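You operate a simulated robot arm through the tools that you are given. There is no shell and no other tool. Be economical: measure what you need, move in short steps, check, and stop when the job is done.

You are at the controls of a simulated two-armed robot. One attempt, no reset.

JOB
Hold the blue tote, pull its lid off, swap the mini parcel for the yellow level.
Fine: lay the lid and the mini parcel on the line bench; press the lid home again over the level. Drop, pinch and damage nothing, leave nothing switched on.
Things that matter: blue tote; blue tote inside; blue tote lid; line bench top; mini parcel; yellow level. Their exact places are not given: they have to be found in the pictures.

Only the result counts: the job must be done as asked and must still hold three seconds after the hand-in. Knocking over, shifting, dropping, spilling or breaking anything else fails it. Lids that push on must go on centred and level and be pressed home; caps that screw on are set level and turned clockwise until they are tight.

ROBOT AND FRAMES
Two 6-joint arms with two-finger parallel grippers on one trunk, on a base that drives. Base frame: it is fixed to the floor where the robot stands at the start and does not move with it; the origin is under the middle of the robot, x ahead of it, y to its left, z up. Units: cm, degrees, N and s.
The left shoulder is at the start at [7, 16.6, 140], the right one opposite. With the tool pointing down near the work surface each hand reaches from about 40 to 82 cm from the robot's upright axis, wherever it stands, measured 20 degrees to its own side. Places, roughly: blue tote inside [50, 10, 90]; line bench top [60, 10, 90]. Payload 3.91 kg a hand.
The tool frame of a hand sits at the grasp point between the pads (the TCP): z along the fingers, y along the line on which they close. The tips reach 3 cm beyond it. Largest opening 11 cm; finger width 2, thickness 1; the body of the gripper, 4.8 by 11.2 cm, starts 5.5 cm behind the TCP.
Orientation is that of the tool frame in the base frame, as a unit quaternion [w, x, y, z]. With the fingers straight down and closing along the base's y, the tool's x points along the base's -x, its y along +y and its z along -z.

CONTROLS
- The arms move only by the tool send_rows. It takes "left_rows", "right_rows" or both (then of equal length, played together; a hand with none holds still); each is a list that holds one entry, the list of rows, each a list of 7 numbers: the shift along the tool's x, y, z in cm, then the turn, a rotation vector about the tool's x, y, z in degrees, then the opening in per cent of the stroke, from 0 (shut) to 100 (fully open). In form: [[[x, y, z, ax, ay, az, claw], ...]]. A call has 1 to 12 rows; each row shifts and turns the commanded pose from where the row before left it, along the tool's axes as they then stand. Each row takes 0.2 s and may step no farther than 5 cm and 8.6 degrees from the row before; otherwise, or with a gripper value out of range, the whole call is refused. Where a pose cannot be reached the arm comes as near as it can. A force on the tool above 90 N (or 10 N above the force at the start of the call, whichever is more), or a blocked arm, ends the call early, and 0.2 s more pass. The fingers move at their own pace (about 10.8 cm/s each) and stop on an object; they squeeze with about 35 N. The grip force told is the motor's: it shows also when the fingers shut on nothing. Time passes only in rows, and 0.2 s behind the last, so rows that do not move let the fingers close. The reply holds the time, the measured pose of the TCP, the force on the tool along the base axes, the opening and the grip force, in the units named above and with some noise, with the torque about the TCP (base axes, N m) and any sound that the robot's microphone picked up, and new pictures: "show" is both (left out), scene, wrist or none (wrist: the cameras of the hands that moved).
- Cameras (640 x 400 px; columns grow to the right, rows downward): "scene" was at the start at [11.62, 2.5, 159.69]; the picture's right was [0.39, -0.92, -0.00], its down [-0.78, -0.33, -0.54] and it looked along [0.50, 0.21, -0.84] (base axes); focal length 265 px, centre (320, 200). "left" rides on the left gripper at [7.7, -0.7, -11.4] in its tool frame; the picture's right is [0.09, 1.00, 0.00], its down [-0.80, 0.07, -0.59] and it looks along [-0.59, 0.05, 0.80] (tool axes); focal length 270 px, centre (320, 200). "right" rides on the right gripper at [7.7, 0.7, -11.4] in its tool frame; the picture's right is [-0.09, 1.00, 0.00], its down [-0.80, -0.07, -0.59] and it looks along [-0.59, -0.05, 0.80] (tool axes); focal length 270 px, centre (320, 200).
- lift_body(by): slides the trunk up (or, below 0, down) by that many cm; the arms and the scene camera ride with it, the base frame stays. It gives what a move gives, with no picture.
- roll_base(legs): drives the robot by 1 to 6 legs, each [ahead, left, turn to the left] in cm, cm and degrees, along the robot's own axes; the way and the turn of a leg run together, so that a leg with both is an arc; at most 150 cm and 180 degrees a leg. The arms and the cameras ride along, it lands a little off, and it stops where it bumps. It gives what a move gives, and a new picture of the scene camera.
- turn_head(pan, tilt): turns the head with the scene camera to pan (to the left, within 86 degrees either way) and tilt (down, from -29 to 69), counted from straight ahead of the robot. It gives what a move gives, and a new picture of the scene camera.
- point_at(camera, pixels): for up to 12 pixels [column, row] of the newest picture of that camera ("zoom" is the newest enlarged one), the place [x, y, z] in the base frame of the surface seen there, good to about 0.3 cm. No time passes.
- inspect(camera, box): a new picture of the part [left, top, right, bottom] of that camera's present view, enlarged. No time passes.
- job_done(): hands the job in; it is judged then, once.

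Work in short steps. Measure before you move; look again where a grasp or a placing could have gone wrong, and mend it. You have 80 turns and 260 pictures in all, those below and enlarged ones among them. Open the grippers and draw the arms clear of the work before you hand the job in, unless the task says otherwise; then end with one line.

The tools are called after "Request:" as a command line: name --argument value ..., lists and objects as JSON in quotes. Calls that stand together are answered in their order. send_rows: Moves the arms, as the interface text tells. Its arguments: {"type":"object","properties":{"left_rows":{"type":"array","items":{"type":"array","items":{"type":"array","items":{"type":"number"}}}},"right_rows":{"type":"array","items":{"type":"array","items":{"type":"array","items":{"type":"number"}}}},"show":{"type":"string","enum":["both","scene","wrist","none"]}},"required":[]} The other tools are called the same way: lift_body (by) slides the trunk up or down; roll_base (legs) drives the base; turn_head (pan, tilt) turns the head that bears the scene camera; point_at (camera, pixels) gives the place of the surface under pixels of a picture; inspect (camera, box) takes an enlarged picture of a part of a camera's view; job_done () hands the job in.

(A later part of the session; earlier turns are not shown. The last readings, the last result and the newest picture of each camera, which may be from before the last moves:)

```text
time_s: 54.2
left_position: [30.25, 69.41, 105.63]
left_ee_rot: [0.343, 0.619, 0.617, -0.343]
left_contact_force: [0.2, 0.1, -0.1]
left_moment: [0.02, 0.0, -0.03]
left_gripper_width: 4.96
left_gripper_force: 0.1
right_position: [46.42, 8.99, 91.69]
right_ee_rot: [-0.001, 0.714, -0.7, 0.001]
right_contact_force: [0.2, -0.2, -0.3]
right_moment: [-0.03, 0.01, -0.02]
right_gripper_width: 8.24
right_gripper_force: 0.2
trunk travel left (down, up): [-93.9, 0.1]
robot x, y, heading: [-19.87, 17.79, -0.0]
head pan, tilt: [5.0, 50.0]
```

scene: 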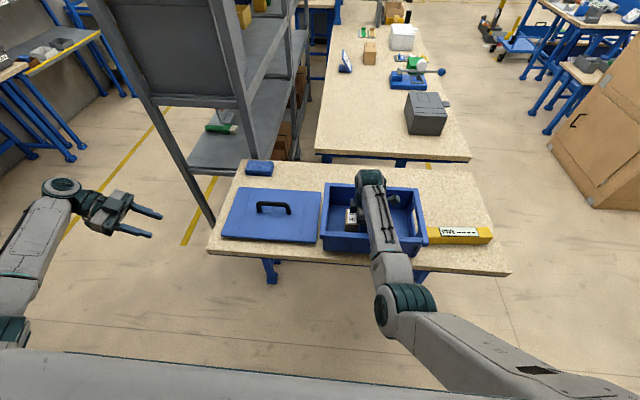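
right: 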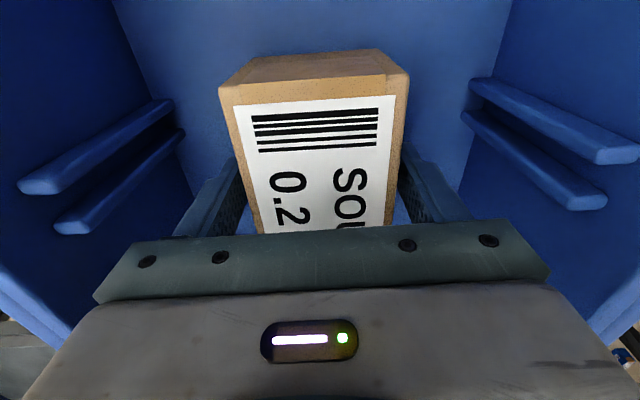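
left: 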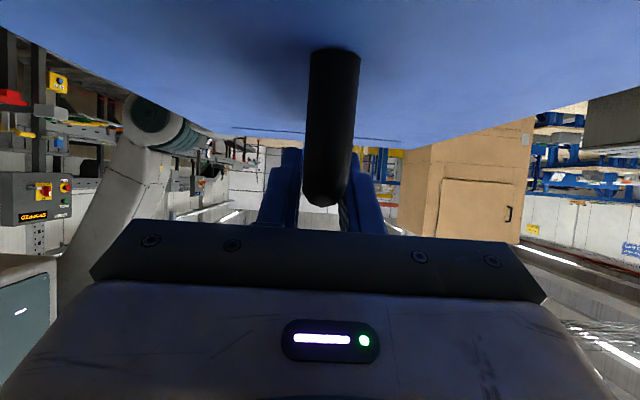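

The parcel is between the pads. 0.5 cm lower, then close.

Request:
send_rows --right_rows '[[[0, 0.2, 0.5, 0, 0, 0, 70], [0, 0, 0, 0, 0, 0, 60], [0, 0, 0, 0, 0, 0, 50], [0, 0, 0, 0, 0, 0, 40], [0, 0, 0, 0, 0, 0, 30]]]' --show "none"

Request:
send_rows --right_rows '[[[0, 0, -0.5, 0, 0, 0, 30], [0, 0, -1, 0, 0, 0, 30], [0, 0, -2.5, 0, 0, 0, 30], [0, 0, -3.5, 0, 0, 0, 30], [0, 0, -3.5, 0, 0, 0, 30], [0, 0, -2.5, 0, 0, 0, 30]]]'

```text
time_s: 55.4
left_position: [30.27, 69.38, 105.74]
left_ee_rot: [0.345, 0.619, 0.616, -0.344]
left_contact_force: [-0.3, 0.7, -0.3]
left_moment: [0.0, 0.0, 0.0]
left_gripper_width: 4.97
left_gripper_force: 0.1
right_position: [46.17, 8.89, 91.18]
right_ee_rot: [-0.002, 0.714, -0.7, 0.001]
right_contact_force: [0.6, 1.2, 1.0]
right_moment: [0.15, 0.08, -0.05]
right_gripper_width: 6.46
right_gripper_force: 34.8
trunk travel left (down, up): [-93.9, 0.1]
robot x, y, heading: [-19.71, 17.98, 0.2]
head pan, tilt: [5.0, 50.0]
```

```text
time_s: 56.8
left_position: [30.19, 69.38, 105.67]
left_ee_rot: [0.344, 0.619, 0.617, -0.343]
left_contact_force: [0.3, 0.1, 0.7]
left_moment: [0.05, -0.01, 0.01]
left_gripper_width: 4.93
left_gripper_force: 0.0
right_position: [46.13, 9.04, 104.8]
right_ee_rot: [0.0, 0.714, -0.7, 0.002]
right_contact_force: [-0.5, 0.1, -1.1]
right_moment: [-0.01, -0.01, 0.02]
right_gripper_width: 6.49
right_gripper_force: 35.5
trunk travel left (down, up): [-93.9, 0.1]
robot x, y, heading: [-20.15, 18.21, -0.1]
head pan, tilt: [5.0, 50.0]
```

scene: 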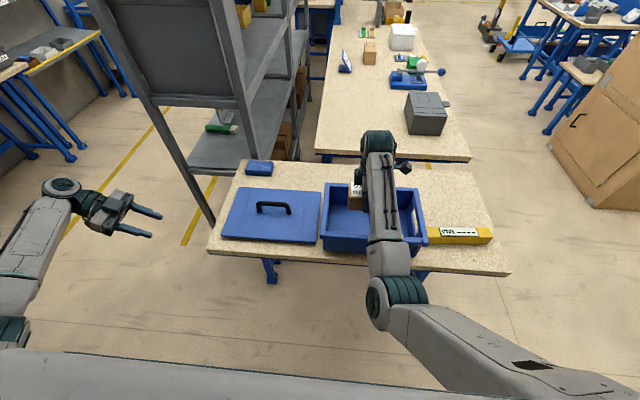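
right: 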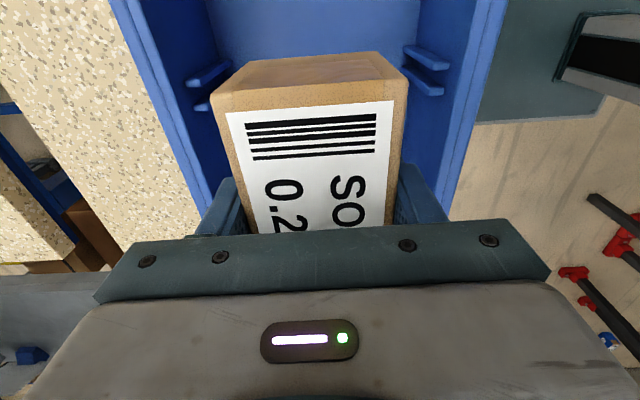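

The parcel is held 3 cm above the rim. I'll drive back 18 cm to the right with it.

Request:
roll_base --legs '[[0, -18, 0]]'

```text
time_s: 58.3
left_position: [29.93, 51.91, 105.52]
left_ee_rot: [0.346, 0.616, 0.618, -0.344]
left_contact_force: [-0.3, 0.2, -0.3]
left_moment: [-0.01, 0.01, -0.02]
left_gripper_width: 4.95
left_gripper_force: 0.0
right_position: [46.24, -8.34, 104.79]
right_ee_rot: [0.0, 0.716, -0.698, 0.002]
right_contact_force: [0.5, 0.0, -2.7]
right_moment: [-0.05, -0.03, -0.02]
right_gripper_width: 6.48
right_gripper_force: 34.4
trunk travel left (down, up): [-93.9, 0.1]
robot x, y, heading: [-19.87, -0.33, 0.3]
head pan, tilt: [5.0, 50.0]
```

scene: 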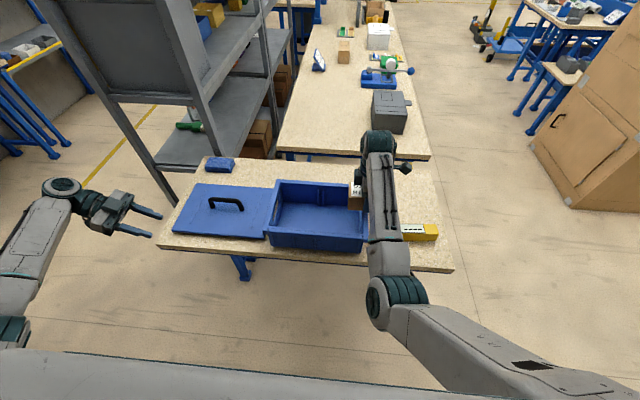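

Now over to a clear spot at (57.5,-21) on the right part of the bench, then lower most of the way.

Request:
send_rows --right_rows '[[[3.25, -2.75, 0, 0, 0, 0, 30], [3.25, -2.75, 0, 0, 0, 0, 30], [3.25, -2.75, 0, 0, 0, 0, 30], [3.25, -2.75, 0, 0, 0, 0, 30], [0, 0, 3, 0, 0, 0, 30], [0, 0, 3.5, 0, 0, 0, 30], [0, 0, 3.5, 0, 0, 0, 30], [0, 0, 2.5, 0, 0, 0, 30], [0, 0, 1, 0, 0, 0, 30]]]'

```text
time_s: 60.3
left_position: [29.94, 51.52, 105.76]
left_ee_rot: [0.345, 0.617, 0.618, -0.343]
left_contact_force: [0.3, 0.2, 0.4]
left_moment: [0.04, 0.01, 0.0]
left_gripper_width: 4.95
left_gripper_force: 0.0
right_position: [56.57, -21.44, 91.71]
right_ee_rot: [-0.002, 0.715, -0.699, 0.001]
right_contact_force: [0.3, -0.5, -1.8]
right_moment: [-0.02, 0.0, 0.0]
right_gripper_width: 6.5
right_gripper_force: 34.4
right hand out of reach, approached as far as the arm can: row 8, 9
trunk travel left (down, up): [-93.9, 0.1]
robot x, y, heading: [-19.88, -0.51, 0.3]
head pan, tilt: [5.0, 50.0]
```

scene: 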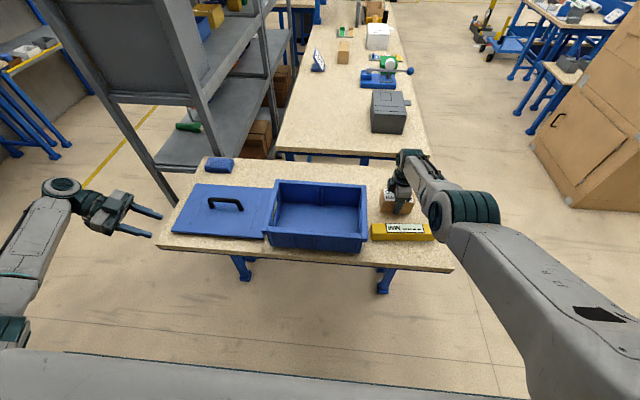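
right: 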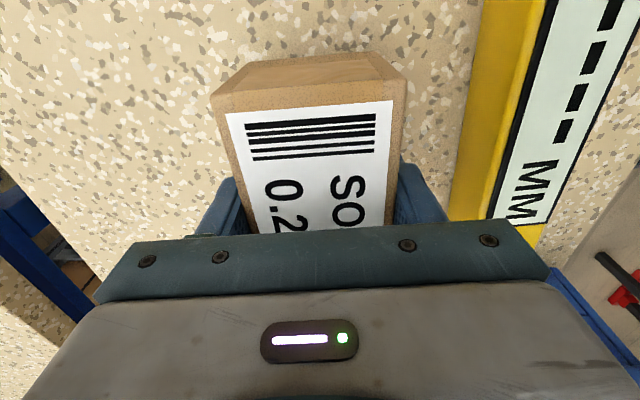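

The arm hits its outer reach at z 91.7; I'll lower by the trunk instead (1.8 cm).

Request:
lift_body --by -1.9

```text
time_s: 61.0
left_position: [29.97, 51.61, 103.86]
left_ee_rot: [0.345, 0.617, 0.618, -0.343]
left_contact_force: [-0.2, 0.2, 0.2]
left_moment: [0.0, 0.0, -0.04]
left_gripper_width: 4.94
left_gripper_force: 0.0
right_position: [56.63, -21.37, 89.68]
right_ee_rot: [-0.001, 0.716, -0.698, 0.002]
right_contact_force: [0.6, -0.6, -1.9]
right_moment: [-0.03, 0.0, 0.04]
right_gripper_width: 6.45
right_gripper_force: 34.6
trunk travel left (down, up): [-92.0, 2.0]
robot x, y, heading: [-19.82, -0.03, 0.1]
head pan, tilt: [5.0, 50.0]
```

No contact yet at TCP 89.7 (expected ~89.5); a little lower by trunk.

Request:
lift_body --by -0.2

Request:
lift_body --by -0.15

```text
time_s: 61.5
left_position: [29.91, 51.61, 103.65]
left_ee_rot: [0.345, 0.617, 0.618, -0.344]
left_contact_force: [0.4, 0.8, 0.0]
left_moment: [0.03, -0.05, 0.03]
left_gripper_width: 4.94
left_gripper_force: 0.0
right_position: [56.66, -21.39, 89.63]
right_ee_rot: [-0.002, 0.716, -0.698, 0.001]
right_contact_force: [-0.2, -0.5, -2.3]
right_moment: [-0.01, 0.01, 0.01]
right_gripper_width: 6.45
right_gripper_force: 34.7
trunk travel left (down, up): [-91.8, 2.2]
robot x, y, heading: [-19.78, -0.28, 0.1]
head pan, tilt: [5.0, 50.0]
```

```text
time_s: 62.0
left_position: [30.0, 51.66, 103.46]
left_ee_rot: [0.344, 0.618, 0.618, -0.343]
left_contact_force: [0.0, -0.5, -0.6]
left_moment: [0.03, 0.03, -0.01]
left_gripper_width: 4.94
left_gripper_force: 0.0
right_position: [56.6, -21.38, 89.57]
right_ee_rot: [-0.001, 0.716, -0.698, 0.002]
right_contact_force: [-0.4, 0.5, 0.6]
right_moment: [0.16, 0.14, 0.06]
right_gripper_width: 6.5
right_gripper_force: 35.3
trunk travel left (down, up): [-91.7, 2.3]
robot x, y, heading: [-19.41, 0.0, 0.0]
head pan, tilt: [5.0, 50.0]
```

The load has gone from the tool: the parcel is down. I'll open and rise.

Request:
send_rows --right_rows '[[[0, 0, 0, 0, 0, 0, 64], [0, 0, 0, 0, 0, 0, 75], [0, 0, 0, 0, 0, 0, 78], [0, 0, -2, 0, 0, 0, 78], [0, 0, -3.5, 0, 0, 0, 78], [0, 0, -3.5, 0, 0, 0, 78]]]'

```text
time_s: 63.4
left_position: [29.95, 51.65, 103.48]
left_ee_rot: [0.346, 0.617, 0.619, -0.343]
left_contact_force: [0.1, 0.4, -0.5]
left_moment: [0.0, -0.02, 0.02]
left_gripper_width: 4.94
left_gripper_force: 0.1
right_position: [56.51, -21.2, 98.47]
right_ee_rot: [-0.001, 0.715, -0.699, 0.002]
right_contact_force: [0.0, 0.0, -0.6]
right_moment: [0.01, -0.01, 0.01]
right_gripper_width: 8.57
right_gripper_force: 0.1
trunk travel left (down, up): [-91.7, 2.3]
robot x, y, heading: [-20.17, -0.01, 0.1]
head pan, tilt: [5.0, 50.0]
```

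scene: 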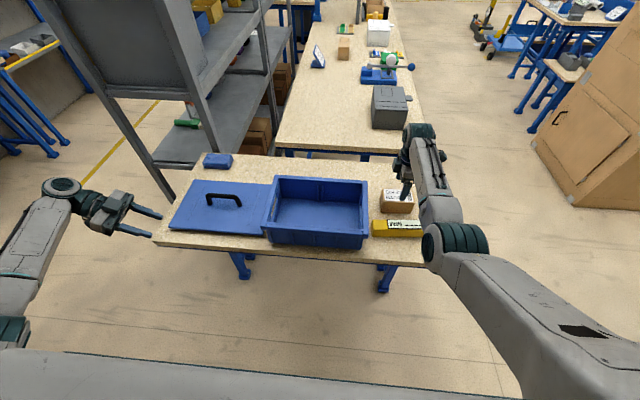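
right: 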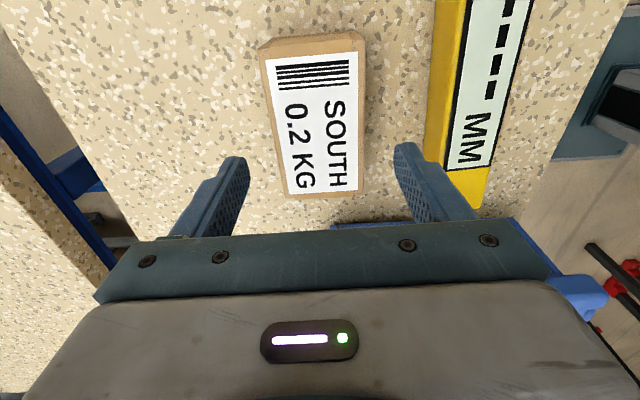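

The parcel stands safely on the bench. I'll move over the level and measure it from above.

Request:
send_rows --right_rows '[[[0.6, 3.6, 0, 0, 0, 0, 60], [1, 3.7, 0, 0, 0, 0, 60], [1, 3.6, 0, 0, 0, 0, 60]]]'

Request:
point_at --camera "scene" --pixels '[[374, 221], [374, 235], [420, 223], [420, 236], [383, 192], [412, 212]]'

```text
time_s: 64.2
left_position: [29.72, 51.56, 103.65]
left_ee_rot: [0.344, 0.618, 0.618, -0.342]
left_contact_force: [0.1, 0.1, 0.5]
left_moment: [0.0, 0.0, 0.01]
left_gripper_width: 4.97
left_gripper_force: 0.1
right_position: [45.59, -24.14, 98.6]
right_ee_rot: [-0.002, 0.716, -0.698, 0.001]
right_contact_force: [-1.5, -0.5, 0.2]
right_moment: [0.01, -0.02, 0.02]
right_gripper_width: 6.6
right_gripper_force: 0.1
trunk travel left (down, up): [-91.7, 2.3]
robot x, y, heading: [-19.81, -0.16, 0.3]
head pan, tilt: [5.0, 50.0]
```

scene: 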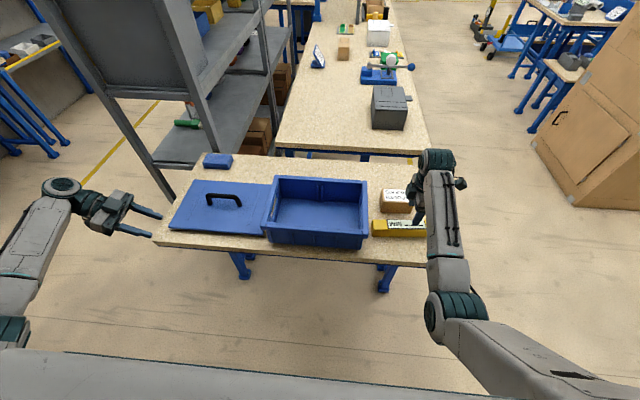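
right: 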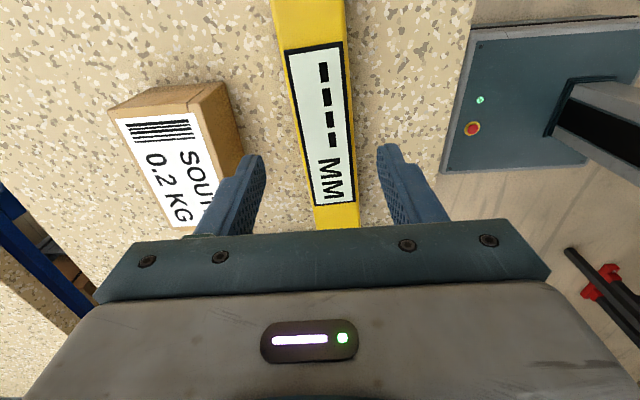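

```text
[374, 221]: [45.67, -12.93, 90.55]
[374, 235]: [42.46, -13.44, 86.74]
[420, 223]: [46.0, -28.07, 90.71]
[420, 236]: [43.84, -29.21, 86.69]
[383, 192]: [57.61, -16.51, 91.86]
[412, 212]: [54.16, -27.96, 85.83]
```

Request:
point_at --camera "right" --pixels '[[276, 10], [343, 10], [296, 110], [352, 110], [310, 200], [356, 200], [335, 225], [340, 226]]'

```text
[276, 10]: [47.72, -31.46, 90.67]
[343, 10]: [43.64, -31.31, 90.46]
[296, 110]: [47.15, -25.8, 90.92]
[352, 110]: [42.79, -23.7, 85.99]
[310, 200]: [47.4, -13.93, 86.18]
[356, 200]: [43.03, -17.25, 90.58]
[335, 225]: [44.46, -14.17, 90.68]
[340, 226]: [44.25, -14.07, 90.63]
```

Level: ~4 cm wide, centre (45.25,-23.7), yawed about 3°. I'll align, descend to TCP 89.6 and close.

Request:
send_rows --right_rows '[[[-0.44, 0.35, 0, 0, 0, -1.5, 60], [0, 0, 3, 0, 0, 0, 60], [0, 0, 3, 0, 0, 0, 60], [0, 0, 2, 0, 0, 0, 60], [0, 0, 1, 0, 0, 0, 60], [0, 0, 0, 0, 0, 0, 50], [0, 0, 0, 0, 0, 0, 40], [0, 0, 0, 0, 0, 0, 30], [0, 0, 0, 0, 0, 0, 20], [0, 0, 0, 0, 0, 0, 15]]]'

```text
time_s: 66.4
left_position: [29.95, 51.59, 103.5]
left_ee_rot: [0.345, 0.617, 0.618, -0.344]
left_contact_force: [0.0, 0.5, -0.3]
left_moment: [-0.02, 0.0, 0.02]
left_gripper_width: 4.94
left_gripper_force: 0.0
right_position: [45.36, -23.8, 89.43]
right_ee_rot: [-0.001, 0.724, -0.689, 0.002]
right_contact_force: [0.6, 0.4, -0.4]
right_moment: [-0.08, -0.01, -0.01]
right_gripper_width: 4.37
right_gripper_force: 35.1
trunk travel left (down, up): [-91.7, 2.3]
robot x, y, heading: [-20.01, -0.37, 0.4]
head pan, tilt: [5.0, 50.0]
```

scene: 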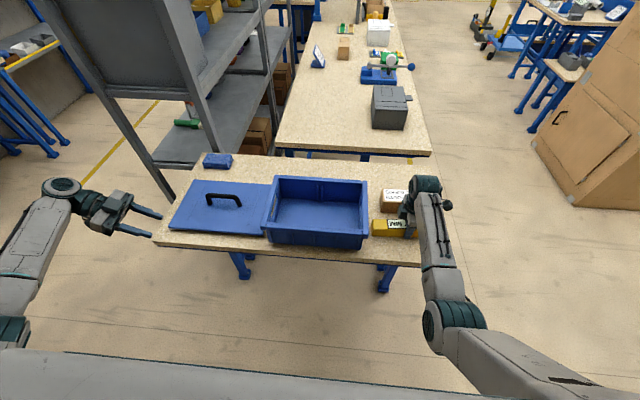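
right: 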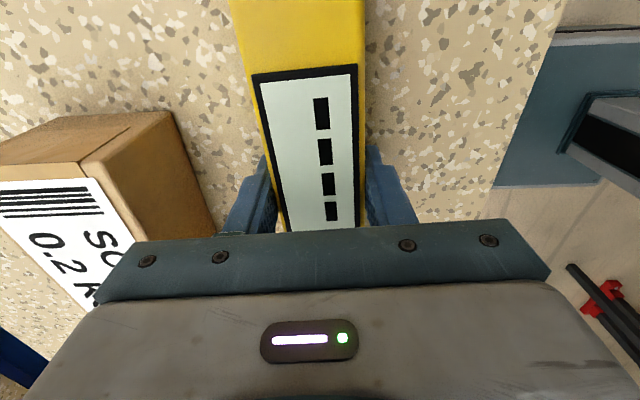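

The level is gripped at 4.4 cm. I'll lift it, raise the trunk again, and then drive 24 cm to the left.

Request:
send_rows --right_rows '[[[0, 0, -1, 0, 0, 0, 15], [0, 0, -3, 0, 0, 0, 15], [0, 0, -3.5, 0, 0, 0, 15], [0, 0, -3.5, 0, 0, 0, 15], [0, 0, -2, 0, 0, 0, 15]]]' --show "none"

Request:
lift_body --by 2.2

```text
time_s: 67.6
left_position: [30.04, 51.63, 103.45]
left_ee_rot: [0.345, 0.617, 0.619, -0.342]
left_contact_force: [0.0, 0.4, -0.5]
left_moment: [0.03, 0.01, 0.01]
left_gripper_width: 4.96
left_gripper_force: 0.1
right_position: [45.2, -23.89, 102.5]
right_ee_rot: [-0.001, 0.725, -0.689, 0.002]
right_contact_force: [1.1, -1.3, -1.8]
right_moment: [0.01, 0.01, 0.0]
right_gripper_width: 4.37
right_gripper_force: 35.1
trunk travel left (down, up): [-91.7, 2.3]
robot x, y, heading: [-20.31, -0.36, -0.1]
head pan, tilt: [5.0, 50.0]
```

```text
time_s: 68.3
left_position: [29.89, 51.63, 105.77]
left_ee_rot: [0.345, 0.618, 0.618, -0.343]
left_contact_force: [-0.2, -0.8, -0.5]
left_moment: [0.03, 0.0, -0.01]
left_gripper_width: 4.96
left_gripper_force: 0.0
right_position: [45.24, -23.89, 104.65]
right_ee_rot: [-0.001, 0.725, -0.689, 0.001]
right_contact_force: [0.2, 0.0, -2.3]
right_moment: [0.01, 0.01, -0.03]
right_gripper_width: 4.36
right_gripper_force: 35.4
trunk travel left (down, up): [-93.9, 0.1]
robot x, y, heading: [-20.15, -0.33, 0.0]
head pan, tilt: [5.0, 50.0]
```

Level held at TCP 104.7 (bottom ≈101, rim 98). Driving 24 cm to the left.

Request:
roll_base --legs '[[0, 24, 0]]'

```text
time_s: 70.1
left_position: [30.07, 75.75, 105.78]
left_ee_rot: [0.343, 0.619, 0.618, -0.342]
left_contact_force: [0.1, -0.6, 0.5]
left_moment: [0.04, 0.0, 0.01]
left_gripper_width: 4.95
left_gripper_force: 0.1
right_position: [45.11, 0.21, 104.64]
right_ee_rot: [-0.001, 0.724, -0.69, 0.001]
right_contact_force: [0.2, 0.0, -2.8]
right_moment: [-0.01, -0.02, -0.02]
right_gripper_width: 4.34
right_gripper_force: 35.5
trunk travel left (down, up): [-93.9, 0.1]
robot x, y, heading: [-19.95, 24.6, 0.2]
head pan, tilt: [5.0, 50.0]
```

scene: 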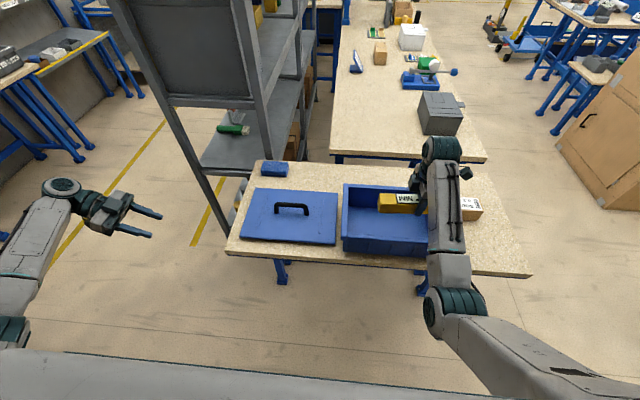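

I'll measure the tote's rims now to find its centre.

Request:
point_at --camera "scene" --pixels '[[345, 184], [343, 238], [347, 235], [375, 185], [372, 240], [425, 242], [350, 186], [349, 210], [400, 240], [380, 225]]'

Request:
inspect --camera "scene" --box '[320, 150, 500, 270]'

```text
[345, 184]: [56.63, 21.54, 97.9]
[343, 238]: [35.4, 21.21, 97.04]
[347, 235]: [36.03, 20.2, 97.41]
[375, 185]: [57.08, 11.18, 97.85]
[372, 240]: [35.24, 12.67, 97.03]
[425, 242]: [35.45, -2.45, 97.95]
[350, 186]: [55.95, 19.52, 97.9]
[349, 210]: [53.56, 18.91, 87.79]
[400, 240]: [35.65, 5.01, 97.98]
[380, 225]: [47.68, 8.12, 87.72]
```

```text
3.33 times, centred on (410, 210) of scene
```

zoom: 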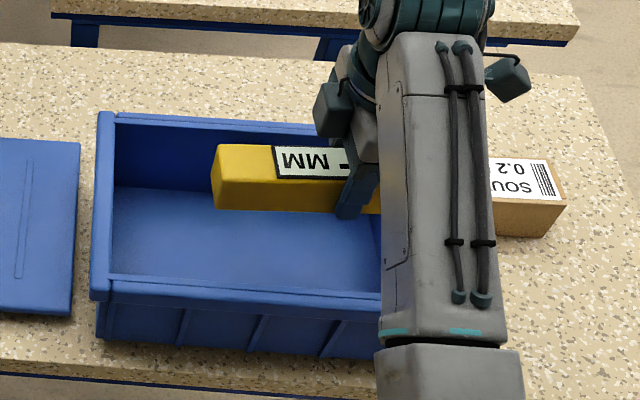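

Tote centre ≈ (46.2, 6.5), floor z 87.7. I'll move the level to the centre and lower it to about 1 cm above the floor.

Request:
send_rows --right_rows '[[[-3.1, -0.7, 0, 0, 0, 0, 15], [-3.1, -0.7, 0, 0, 0, 1, 15], [0, 0, 0, 0, 0, 1, 15], [0, 0, 3, 0, 0, 0, 15], [0, 0, 3.5, 0, 0, 0, 15], [0, 0, 3, 0, 0, 0, 15], [0, 0, 2, 0, 0, 0, 15], [0, 0, 0.8, 0, 0, 0, 15]]]'

```text
time_s: 71.9
left_position: [30.03, 75.95, 105.78]
left_ee_rot: [0.344, 0.618, 0.617, -0.343]
left_contact_force: [0.4, 0.8, -0.7]
left_moment: [0.0, 0.01, 0.03]
left_gripper_width: 4.92
left_gripper_force: 0.1
right_position: [46.17, 6.63, 92.55]
right_ee_rot: [-0.001, 0.712, -0.702, 0.001]
right_contact_force: [-0.5, -0.1, -2.2]
right_moment: [-0.01, 0.03, 0.0]
right_gripper_width: 4.36
right_gripper_force: 34.8
trunk travel left (down, up): [-93.9, 0.1]
robot x, y, heading: [-20.11, 24.0, 0.3]
head pan, tilt: [5.0, 50.0]
```

scene: 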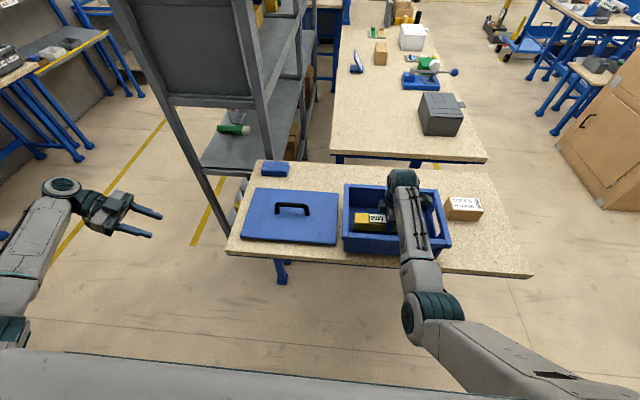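
right: 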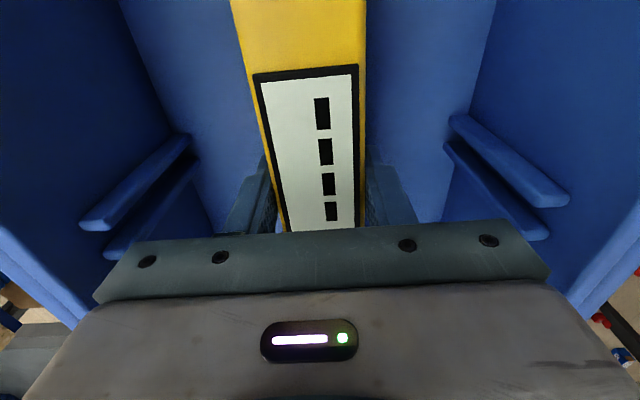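

Well centred inside. Creeping down the last 1.4 cm.

Request:
send_rows --right_rows '[[[0, 0, 0.5, 0, 0, 0, 15], [0, 0, 0.5, 0, 0, 0, 15], [0, 0, 0.2, 0, 0, 0, 15]]]' --show "none"

Request:
send_rows --right_rows '[[[0, 0, 0.15, 0, 0, 0, 15], [0, 0, 0.1, 0, 0, 0, 15]]]' --show "none"

```text
time_s: 72.7
left_position: [29.97, 76.0, 105.69]
left_ee_rot: [0.344, 0.619, 0.617, -0.344]
left_contact_force: [0.0, -0.4, 0.2]
left_moment: [0.02, -0.01, 0.0]
left_gripper_width: 4.96
left_gripper_force: 0.0
right_position: [46.35, 6.78, 91.23]
right_ee_rot: [-0.002, 0.712, -0.702, 0.001]
right_contact_force: [0.1, 0.4, -2.4]
right_moment: [0.02, 0.02, 0.02]
right_gripper_width: 4.38
right_gripper_force: 34.3
trunk travel left (down, up): [-93.9, 0.1]
robot x, y, heading: [-20.29, 24.39, 0.0]
head pan, tilt: [5.0, 50.0]
```

```text
time_s: 73.3
left_position: [29.98, 75.98, 105.74]
left_ee_rot: [0.345, 0.618, 0.617, -0.344]
left_contact_force: [-0.2, -0.8, -0.3]
left_moment: [0.0, 0.0, -0.01]
left_gripper_width: 4.95
left_gripper_force: 0.0
right_position: [46.27, 6.74, 91.11]
right_ee_rot: [-0.002, 0.712, -0.702, 0.001]
right_contact_force: [0.9, 1.5, 5.8]
right_moment: [0.29, 0.17, -0.03]
right_gripper_width: 4.34
right_gripper_force: 34.6
trunk travel left (down, up): [-93.9, 0.1]
robot x, y, heading: [-20.34, 24.18, 0.2]
head pan, tilt: [5.0, 50.0]
```

Contact with the floor (+5.8 N). Open and rise clear.

Request:
send_rows --right_rows '[[[0, 0, 0, 0, 0, 0, 45], [0, 0, 0, 0, 0, 0, 55], [0, 0, 0, 0, 0, 0, 60], [0, 0, -2, 0, 0, 0, 60], [0, 0, -3.5, 0, 0, 0, 60], [0, 0, -4, 0, 0, 0, 60], [0, 0, -4, 0, 0, 0, 60]]]'

```text
time_s: 74.9
left_position: [30.09, 76.03, 105.58]
left_ee_rot: [0.345, 0.618, 0.618, -0.343]
left_contact_force: [0.9, 0.5, -0.7]
left_moment: [-0.02, 0.02, -0.01]
left_gripper_width: 4.97
left_gripper_force: 0.0
right_position: [46.07, 6.63, 104.33]
right_ee_rot: [0.0, 0.712, -0.702, 0.002]
right_contact_force: [-0.3, -0.8, 0.2]
right_moment: [-0.01, -0.01, 0.0]
right_gripper_width: 6.59
right_gripper_force: 0.1
trunk travel left (down, up): [-93.9, 0.1]
robot x, y, heading: [-20.25, 24.5, 0.3]
head pan, tilt: [5.0, 50.0]
```

scene: 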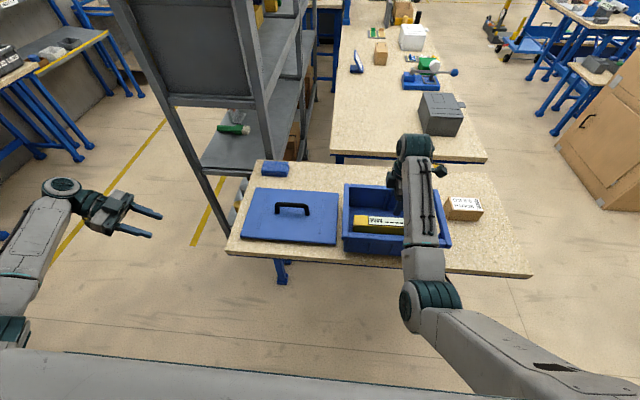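
right: 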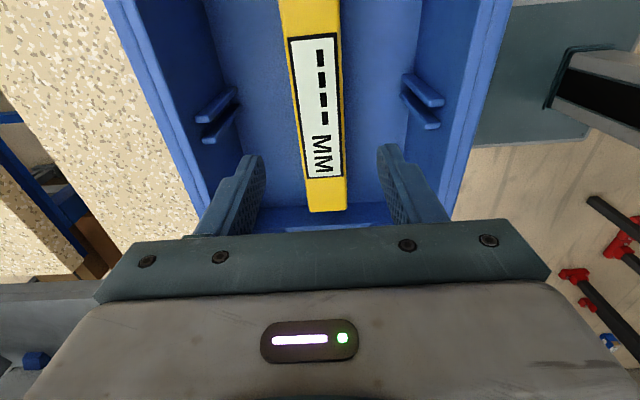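

The level lies flat, centred in the tote. I'll drive back to the starting place (right 24, ahead 20) where the left hand handled the lid well, then lower the trunk.

Request:
roll_base --legs '[[0, -24.3, 0], [20.1, 0, 0]]'

Request:
lift_body --by -4.4

Request:
turn_head --pan 12 --tilt 52

```text
time_s: 77.9
left_position: [49.8, 51.65, 105.79]
left_ee_rot: [0.346, 0.618, 0.617, -0.343]
left_contact_force: [-0.4, 0.0, -0.9]
left_moment: [-0.01, -0.02, 0.0]
left_gripper_width: 4.95
left_gripper_force: 0.1
right_position: [66.27, -17.69, 104.59]
right_ee_rot: [-0.002, 0.714, -0.701, 0.003]
right_contact_force: [-0.4, 0.8, 0.4]
right_moment: [0.01, -0.02, 0.01]
right_gripper_width: 6.59
right_gripper_force: 0.0
trunk travel left (down, up): [-93.9, 0.1]
robot x, y, heading: [0.95, -0.33, 0.1]
head pan, tilt: [5.0, 50.0]
```

scene: 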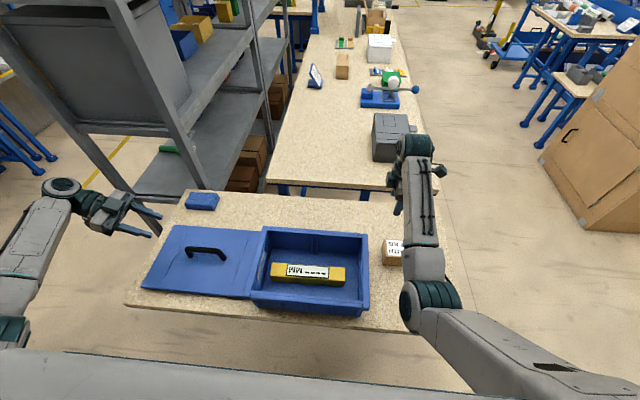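

```text
time_s: 78.8
left_position: [50.28, 51.58, 101.25]
left_ee_rot: [0.345, 0.617, 0.619, -0.343]
left_contact_force: [-0.1, 0.0, -0.3]
left_moment: [-0.04, 0.0, -0.02]
left_gripper_width: 4.94
left_gripper_force: 0.1
right_position: [66.56, -17.74, 99.82]
right_ee_rot: [-0.001, 0.713, -0.701, 0.001]
right_contact_force: [1.1, -0.7, -0.6]
right_moment: [-0.01, -0.01, 0.0]
right_gripper_width: 6.59
right_gripper_force: 0.0
trunk travel left (down, up): [-89.5, 4.5]
robot x, y, heading: [0.34, -0.31, 0.5]
head pan, tilt: [5.0, 50.0]
```

```text
time_s: 79.4
left_position: [50.16, 51.51, 101.41]
left_ee_rot: [0.345, 0.617, 0.618, -0.343]
left_contact_force: [-0.5, -0.8, 0.5]
left_moment: [0.02, -0.02, 0.0]
left_gripper_width: 4.97
left_gripper_force: 0.1
right_position: [66.38, -17.84, 99.9]
right_ee_rot: [-0.001, 0.713, -0.701, 0.001]
right_contact_force: [0.6, -0.2, 0.1]
right_moment: [0.01, -0.05, -0.01]
right_gripper_width: 6.61
right_gripper_force: 0.0
trunk travel left (down, up): [-89.5, 4.5]
robot x, y, heading: [0.24, 0.01, 0.2]
head pan, tilt: [12.0, 52.0]
```

scene: 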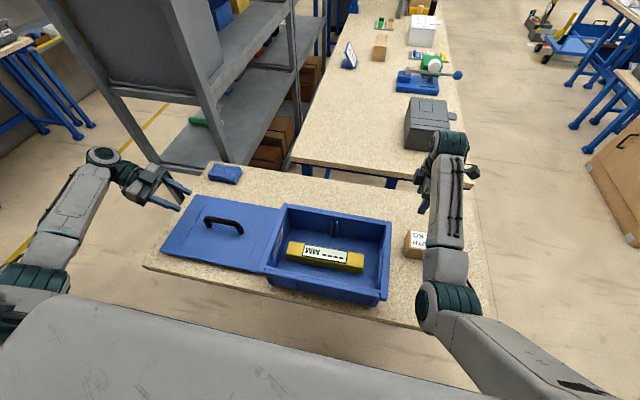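

Now a precise measurement of the lid (handle, corners) and of the tote rim.

Request:
inspect --camera "scene" --box '[150, 180, 290, 280]'

Request:
point_at --camera "scene" --pixels '[[206, 217], [214, 218], [223, 220], [232, 223], [240, 228], [206, 194], [162, 248], [264, 270], [281, 208], [230, 260], [184, 225], [240, 202]]'

Request:
inspect --camera "scene" --box '[255, 190, 415, 320]'

```text
4.00 times, centred on (220, 230) of scene
```

zoom: 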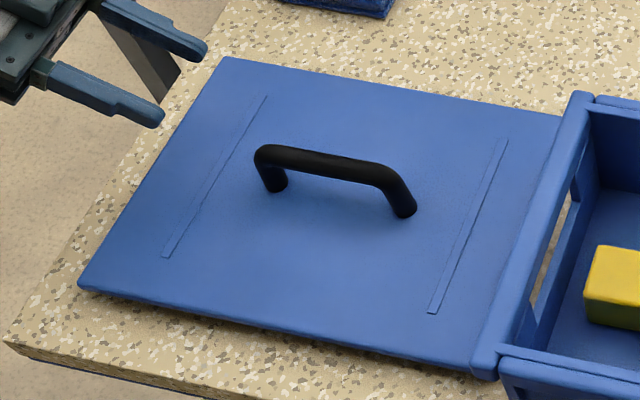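

```text
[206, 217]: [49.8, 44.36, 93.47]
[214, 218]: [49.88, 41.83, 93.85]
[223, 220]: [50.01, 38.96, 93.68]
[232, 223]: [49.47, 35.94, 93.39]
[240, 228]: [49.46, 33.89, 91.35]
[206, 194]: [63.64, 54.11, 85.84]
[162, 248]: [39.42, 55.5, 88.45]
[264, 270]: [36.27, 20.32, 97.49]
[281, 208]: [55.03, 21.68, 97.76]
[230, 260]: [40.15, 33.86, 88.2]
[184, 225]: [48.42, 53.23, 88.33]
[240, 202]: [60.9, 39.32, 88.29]
```

```text
3.08 times, centred on (335, 255) of scene
```

zoom: 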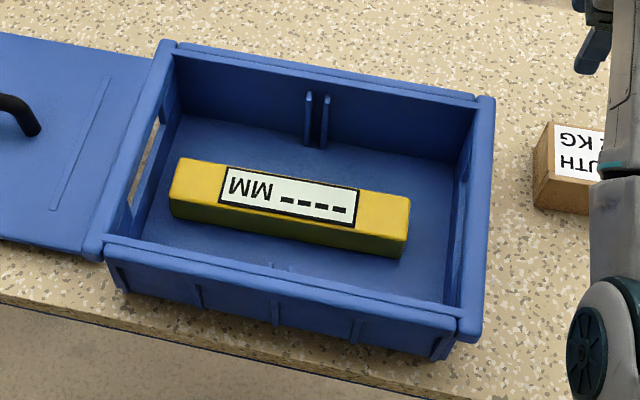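

I'll read the tote rim's outer edges in this enlarged picture.

Request:
point_at --camera "zoom" --pixels '[[172, 46], [488, 102], [469, 330], [96, 250], [330, 75], [482, 210], [478, 213], [130, 150], [280, 288], [163, 48], [492, 110], [400, 86]]'

Request:
inspect --camera "scene" --box '[150, 180, 290, 280]'

Request:
point_at --camera "zoom" --pixels '[[222, 60], [82, 284], [150, 180], [390, 80], [470, 92], [250, 322], [400, 355], [300, 72], [110, 291], [320, 160], [270, 150], [370, 168]]'

```text
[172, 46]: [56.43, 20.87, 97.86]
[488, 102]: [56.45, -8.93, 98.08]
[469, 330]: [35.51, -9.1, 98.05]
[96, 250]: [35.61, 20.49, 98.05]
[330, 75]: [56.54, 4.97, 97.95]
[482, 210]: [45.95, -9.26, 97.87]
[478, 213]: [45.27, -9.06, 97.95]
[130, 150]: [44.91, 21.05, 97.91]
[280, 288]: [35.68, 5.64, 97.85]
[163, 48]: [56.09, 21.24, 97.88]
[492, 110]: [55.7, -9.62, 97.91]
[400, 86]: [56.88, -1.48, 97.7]
```

```text
4.00 times, centred on (220, 230) of scene
```

zoom: 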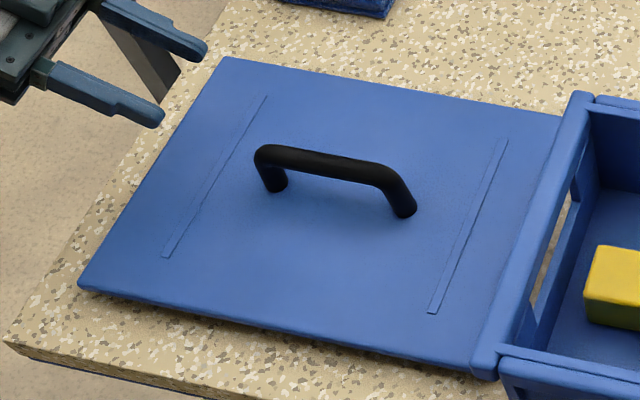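

```text
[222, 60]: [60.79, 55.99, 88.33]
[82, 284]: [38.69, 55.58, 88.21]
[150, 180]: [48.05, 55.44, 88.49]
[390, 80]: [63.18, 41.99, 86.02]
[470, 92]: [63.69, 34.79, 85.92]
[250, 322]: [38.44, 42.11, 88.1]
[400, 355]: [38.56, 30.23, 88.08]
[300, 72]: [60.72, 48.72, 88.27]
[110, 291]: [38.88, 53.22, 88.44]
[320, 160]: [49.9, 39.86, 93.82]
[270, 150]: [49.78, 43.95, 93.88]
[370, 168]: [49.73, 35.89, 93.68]
```

Tote rim centre ≈ (46.15, 5.8), unrotated. Lid centre ≈ (49.75, 40.1), bar centre z ≈ 93.1. I'll regrip the bar with the left hand from its left end.

Request:
send_rows --left_rows '[[[1.0, -0.2, 1.5, 0, 0, 0, 45], [0.7, -0.15, 1.5, 0, 0, 0, 45], [0, 0, 2.5, 0, 0, 0, 45], [0, 0, 2.5, 0, 0, 0, 45], [0, 0, 2.5, 0, 0, 0, 45], [0, 0, 2.4, 0, 0, 0, 45]]]'

```text
time_s: 80.8
left_position: [49.76, 41.43, 93.04]
left_ee_rot: [0.344, 0.617, 0.618, -0.343]
left_contact_force: [0.6, -0.4, 0.6]
left_moment: [-0.01, 0.0, 0.02]
left_gripper_width: 4.97
left_gripper_force: 0.1
right_position: [66.63, -17.76, 99.95]
right_ee_rot: [-0.001, 0.714, -0.701, 0.001]
right_contact_force: [-0.3, 0.0, 0.3]
right_moment: [0.0, -0.01, 0.02]
right_gripper_width: 6.62
right_gripper_force: 0.1
trunk travel left (down, up): [-89.5, 4.5]
robot x, y, heading: [0.26, -0.09, 0.6]
head pan, tilt: [12.0, 52.0]
```

scene: 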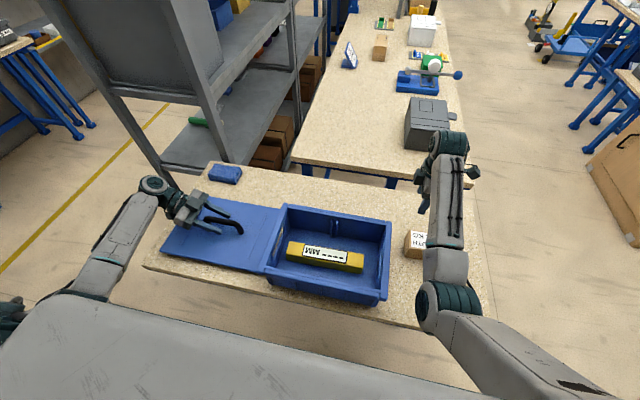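
left: 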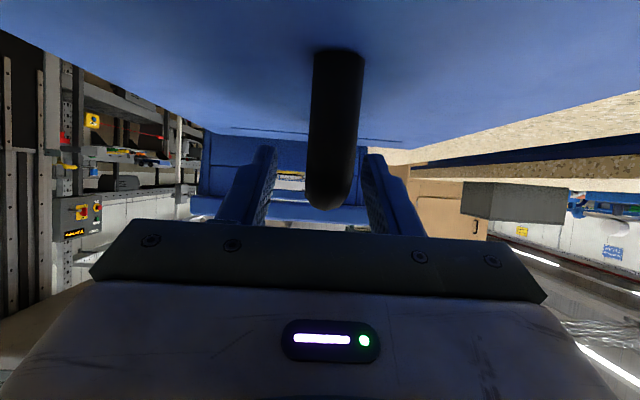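

The bar is slightly to the right (+x) between the pads; I'll shift 0.35 cm, close, and lift.

Request:
send_rows --left_rows '[[[0, 0.35, 0, 0, 0, 0, 45], [0, 0, 0, 0, 0, 0, 25], [0, 0, 0, 0, 0, 0, 8], [0, 0, 0, 0, 0, 0, 0], [0, 0, 0, 0, 0, 0, 0]]]' --show "none"

Request:
send_rows --left_rows '[[[-0.5, 0, -0.3, 0, 0, 0, 0], [-1.5, 0, -0.94, 0, 0, 0, 0], [-2.12, 0, -1.325, 0, 0, 0, 0], [-2.12, 0, -1.325, 0, 0, 0, 0], [-2.12, 0, -1.325, 0, 0, 0, 0], [-2.12, 0, -1.325, 0, 0, 0, 0], [-2.12, 0, -1.325, 0, 0, 0, 0], [-1.7, 0, -1.06, 0, 0, 0, 0]]]' --show "scene"

```text
time_s: 82.0
left_position: [50.11, 41.42, 93.14]
left_ee_rot: [0.345, 0.617, 0.619, -0.342]
left_contact_force: [0.7, 0.0, -0.3]
left_moment: [0.05, -0.01, -0.04]
left_gripper_width: 1.94
left_gripper_force: 35.0
right_position: [66.52, -17.69, 99.97]
right_ee_rot: [-0.002, 0.713, -0.701, 0.001]
right_contact_force: [-0.4, 0.0, -0.3]
right_moment: [0.01, 0.0, 0.01]
right_gripper_width: 6.61
right_gripper_force: 0.0
trunk travel left (down, up): [-89.5, 4.5]
robot x, y, heading: [0.29, -0.07, -0.0]
head pan, tilt: [12.0, 52.0]
```

```text
time_s: 83.8
left_position: [50.08, 41.67, 109.86]
left_ee_rot: [0.345, 0.617, 0.618, -0.343]
left_contact_force: [-0.7, 0.6, -2.5]
left_moment: [0.01, 0.03, -0.01]
left_gripper_width: 1.94
left_gripper_force: 34.5
right_position: [66.37, -17.74, 99.93]
right_ee_rot: [-0.002, 0.713, -0.701, 0.001]
right_contact_force: [-0.2, -0.4, 0.9]
right_moment: [-0.01, -0.02, -0.01]
right_gripper_width: 6.61
right_gripper_force: 0.1
trunk travel left (down, up): [-89.5, 4.5]
robot x, y, heading: [-0.08, -0.28, 0.3]
head pan, tilt: [12.0, 52.0]
```

scene: 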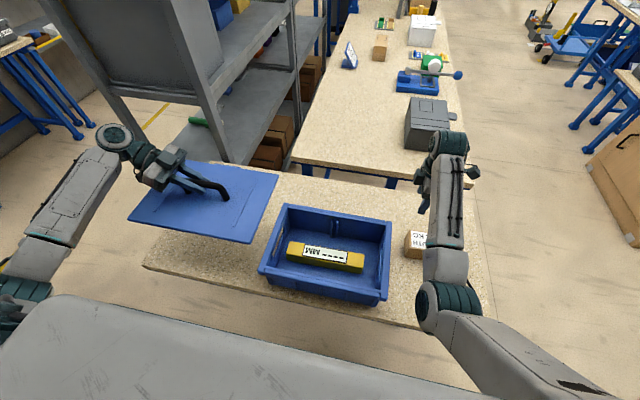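

The lid is lifted, all four edges nearly visible. I'll measure it against the TCP to get the exact offset, level and yaw.

Request:
inspect --camera "scene" --box '[115, 140, 295, 260]'

```text
3.33 times, centred on (205, 200) of scene
```

zoom: 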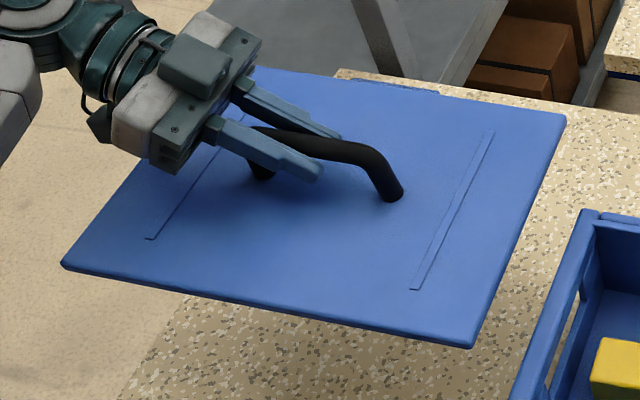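

Request:
point_at --camera "zoom" --pixels '[[66, 264], [470, 344], [564, 116], [200, 290], [330, 315], [535, 190], [505, 262], [350, 84], [450, 99], [110, 210], [300, 250], [450, 200]]'

```text
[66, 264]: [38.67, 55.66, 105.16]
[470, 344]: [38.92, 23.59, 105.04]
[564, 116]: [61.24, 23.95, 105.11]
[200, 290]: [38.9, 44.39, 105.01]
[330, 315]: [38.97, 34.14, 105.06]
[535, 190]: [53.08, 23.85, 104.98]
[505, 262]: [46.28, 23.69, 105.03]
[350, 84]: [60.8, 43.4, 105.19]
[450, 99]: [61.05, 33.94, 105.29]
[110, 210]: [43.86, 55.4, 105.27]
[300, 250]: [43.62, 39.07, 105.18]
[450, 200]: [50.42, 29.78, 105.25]
```

Lid centre is (49.95, 39.65), level, yaw about +0.5°. One more careful reading of the tote rim with several pixels across its edges.

Request:
inspect --camera "scene" --box '[250, 195, 400, 310]'

```text
3.48 times, centred on (325, 252) of scene
```

zoom: 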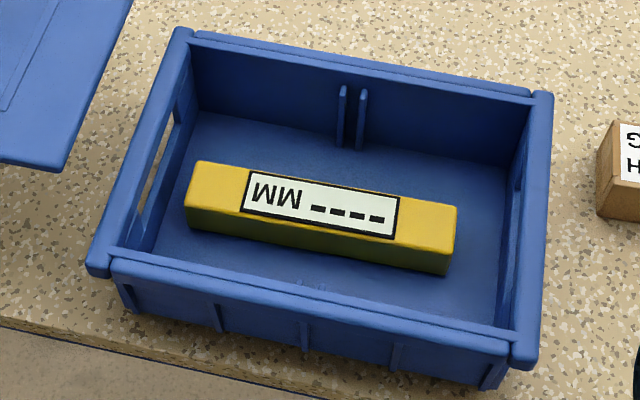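

Request:
point_at --camera "zoom" --pixels '[[136, 140], [140, 138], [147, 138], [544, 230], [540, 230], [531, 230], [350, 68], [350, 73], [300, 306], [300, 300], [300, 294], [120, 185]]'

```text
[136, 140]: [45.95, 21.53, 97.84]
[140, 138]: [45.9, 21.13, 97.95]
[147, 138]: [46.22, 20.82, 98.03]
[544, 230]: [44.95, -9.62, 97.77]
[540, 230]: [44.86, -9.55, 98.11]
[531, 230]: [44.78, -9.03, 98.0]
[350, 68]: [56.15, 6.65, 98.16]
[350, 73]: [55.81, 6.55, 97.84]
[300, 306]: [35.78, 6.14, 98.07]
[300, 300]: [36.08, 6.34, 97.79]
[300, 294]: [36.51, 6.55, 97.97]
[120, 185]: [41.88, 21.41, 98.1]
```

Tote rim centre = (46.12, 5.95). I'll carry the lid over by (-3.83, -33.7) cm with -0.5° yaw, keeping its height.

Request:
send_rows --left_rows '[[[-1.2, -0.25, 1.9, 0.05, 0, 0.03, 0], [-1.77, -0.38, 2.86, 0.05, 0, 0.03, 0], [-1.9, -0.42, 3.1, 0.05, 0, 0.03, 0], [-1.9, -0.42, 3.1, 0.05, 0, 0.03, 0], [-1.9, -0.42, 3.1, 0.05, 0, 0.03, 0], [-1.9, -0.42, 3.1, 0.05, 0, 0.03, 0], [-1.9, -0.42, 3.1, 0.05, 0, 0.03, 0], [-1.9, -0.42, 3.1, 0.05, 0, 0.03, 0], [-1.77, -0.38, 2.86, 0.05, 0, 0.03, 0], [-1.0, -0.2, 1.5, 0, 0, 0, 0], [-0.56, -0.1, 0.88, 0, 0, 0, 0], [0, 0, 0, 0, 0, 0, 0]]]' --show "scene"

Request:
inspect --camera "scene" --box '[230, 170, 430, 310]'

```text
time_s: 86.4
left_position: [46.36, 7.96, 109.78]
left_ee_rot: [0.344, 0.62, 0.616, -0.344]
left_contact_force: [-0.4, 0.2, -2.4]
left_moment: [0.07, 0.0, 0.02]
left_gripper_width: 1.94
left_gripper_force: 35.1
right_position: [66.43, -17.83, 99.84]
right_ee_rot: [-0.001, 0.713, -0.701, 0.001]
right_contact_force: [-0.8, 0.0, -0.4]
right_moment: [0.0, -0.04, 0.0]
right_gripper_width: 6.6
right_gripper_force: 0.1
trunk travel left (down, up): [-89.5, 4.5]
robot x, y, heading: [0.44, -0.36, 0.4]
head pan, tilt: [12.0, 52.0]
```

scene: 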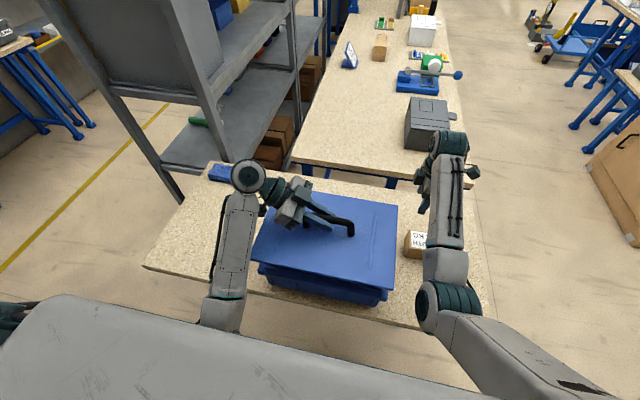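

```text
2.86 times, centred on (330, 240) of scene
```

zoom: 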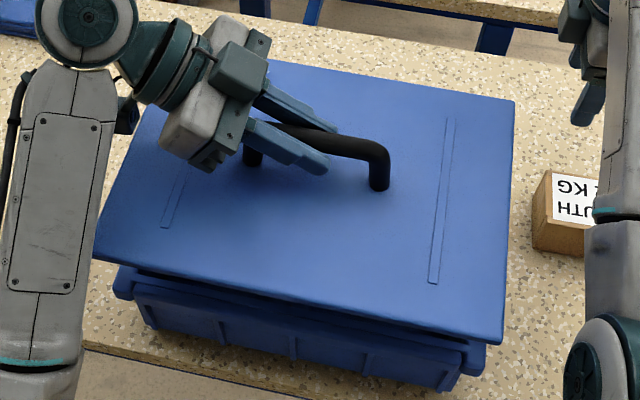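

Request:
point_at --camera "zoom" --pixels '[[200, 279], [300, 300], [400, 321], [498, 338], [509, 200], [506, 260], [511, 104], [420, 88], [350, 77], [98, 255], [484, 358], [300, 160]]'

```text
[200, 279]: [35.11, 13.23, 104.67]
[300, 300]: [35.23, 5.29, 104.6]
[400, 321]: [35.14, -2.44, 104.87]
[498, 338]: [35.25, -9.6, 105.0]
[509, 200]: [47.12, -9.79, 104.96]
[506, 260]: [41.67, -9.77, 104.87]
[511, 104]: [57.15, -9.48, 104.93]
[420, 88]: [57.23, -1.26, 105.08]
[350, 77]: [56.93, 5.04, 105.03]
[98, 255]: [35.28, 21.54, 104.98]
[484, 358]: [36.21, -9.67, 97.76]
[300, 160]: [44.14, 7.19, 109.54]
```

Centred within 0.1 cm (x 35.1–57.2, y -9.8–21.6) and level. Lowering 4.2 cm, then gently.

Request:
send_rows --left_rows '[[[0.9, 0, 0.556, 0, 0, 0, 0], [0.9, 0, 0.556, 0, 0, 0, 0], [0.9, 0, 0.556, 0, 0, 0, 0], [0.87, 0, 0.54, 0, 0, 0, 0], [0, 0, 0, 0, 0, 0, 0]]]' --show "none"

Request:
send_rows --left_rows '[[[0.34, 0, 0.21, 0, 0, 0, 0], [0.34, 0, 0.21, 0, 0, 0, 0]]]' --show "scene"

```text
time_s: 87.6
left_position: [46.24, 7.93, 105.65]
left_ee_rot: [0.343, 0.62, 0.616, -0.345]
left_contact_force: [0.2, -0.2, -2.4]
left_moment: [0.02, 0.01, 0.02]
left_gripper_width: 1.95
left_gripper_force: 34.4
right_position: [66.39, -17.87, 99.9]
right_ee_rot: [-0.001, 0.713, -0.701, 0.001]
right_contact_force: [0.0, -0.1, -0.3]
right_moment: [0.0, -0.02, 0.05]
right_gripper_width: 6.58
right_gripper_force: 0.1
trunk travel left (down, up): [-89.5, 4.5]
robot x, y, heading: [0.21, -0.14, 0.3]
head pan, tilt: [12.0, 52.0]
```

```text
time_s: 88.2
left_position: [46.28, 7.98, 104.75]
left_ee_rot: [0.343, 0.62, 0.617, -0.344]
left_contact_force: [0.6, 0.0, -2.8]
left_moment: [0.06, 0.03, 0.01]
left_gripper_width: 1.95
left_gripper_force: 35.3
right_position: [66.45, -17.76, 99.86]
right_ee_rot: [-0.001, 0.713, -0.701, 0.001]
right_contact_force: [0.8, 0.1, 0.3]
right_moment: [-0.03, 0.0, 0.01]
right_gripper_width: 6.6
right_gripper_force: 0.0
trunk travel left (down, up): [-89.5, 4.5]
robot x, y, heading: [0.73, -0.16, 0.4]
head pan, tilt: [12.0, 52.0]
```

scene: 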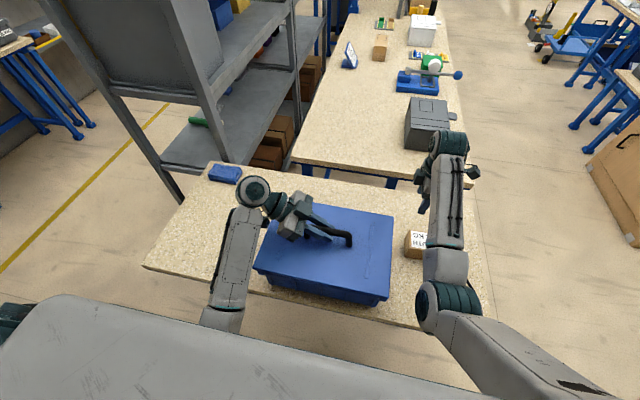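

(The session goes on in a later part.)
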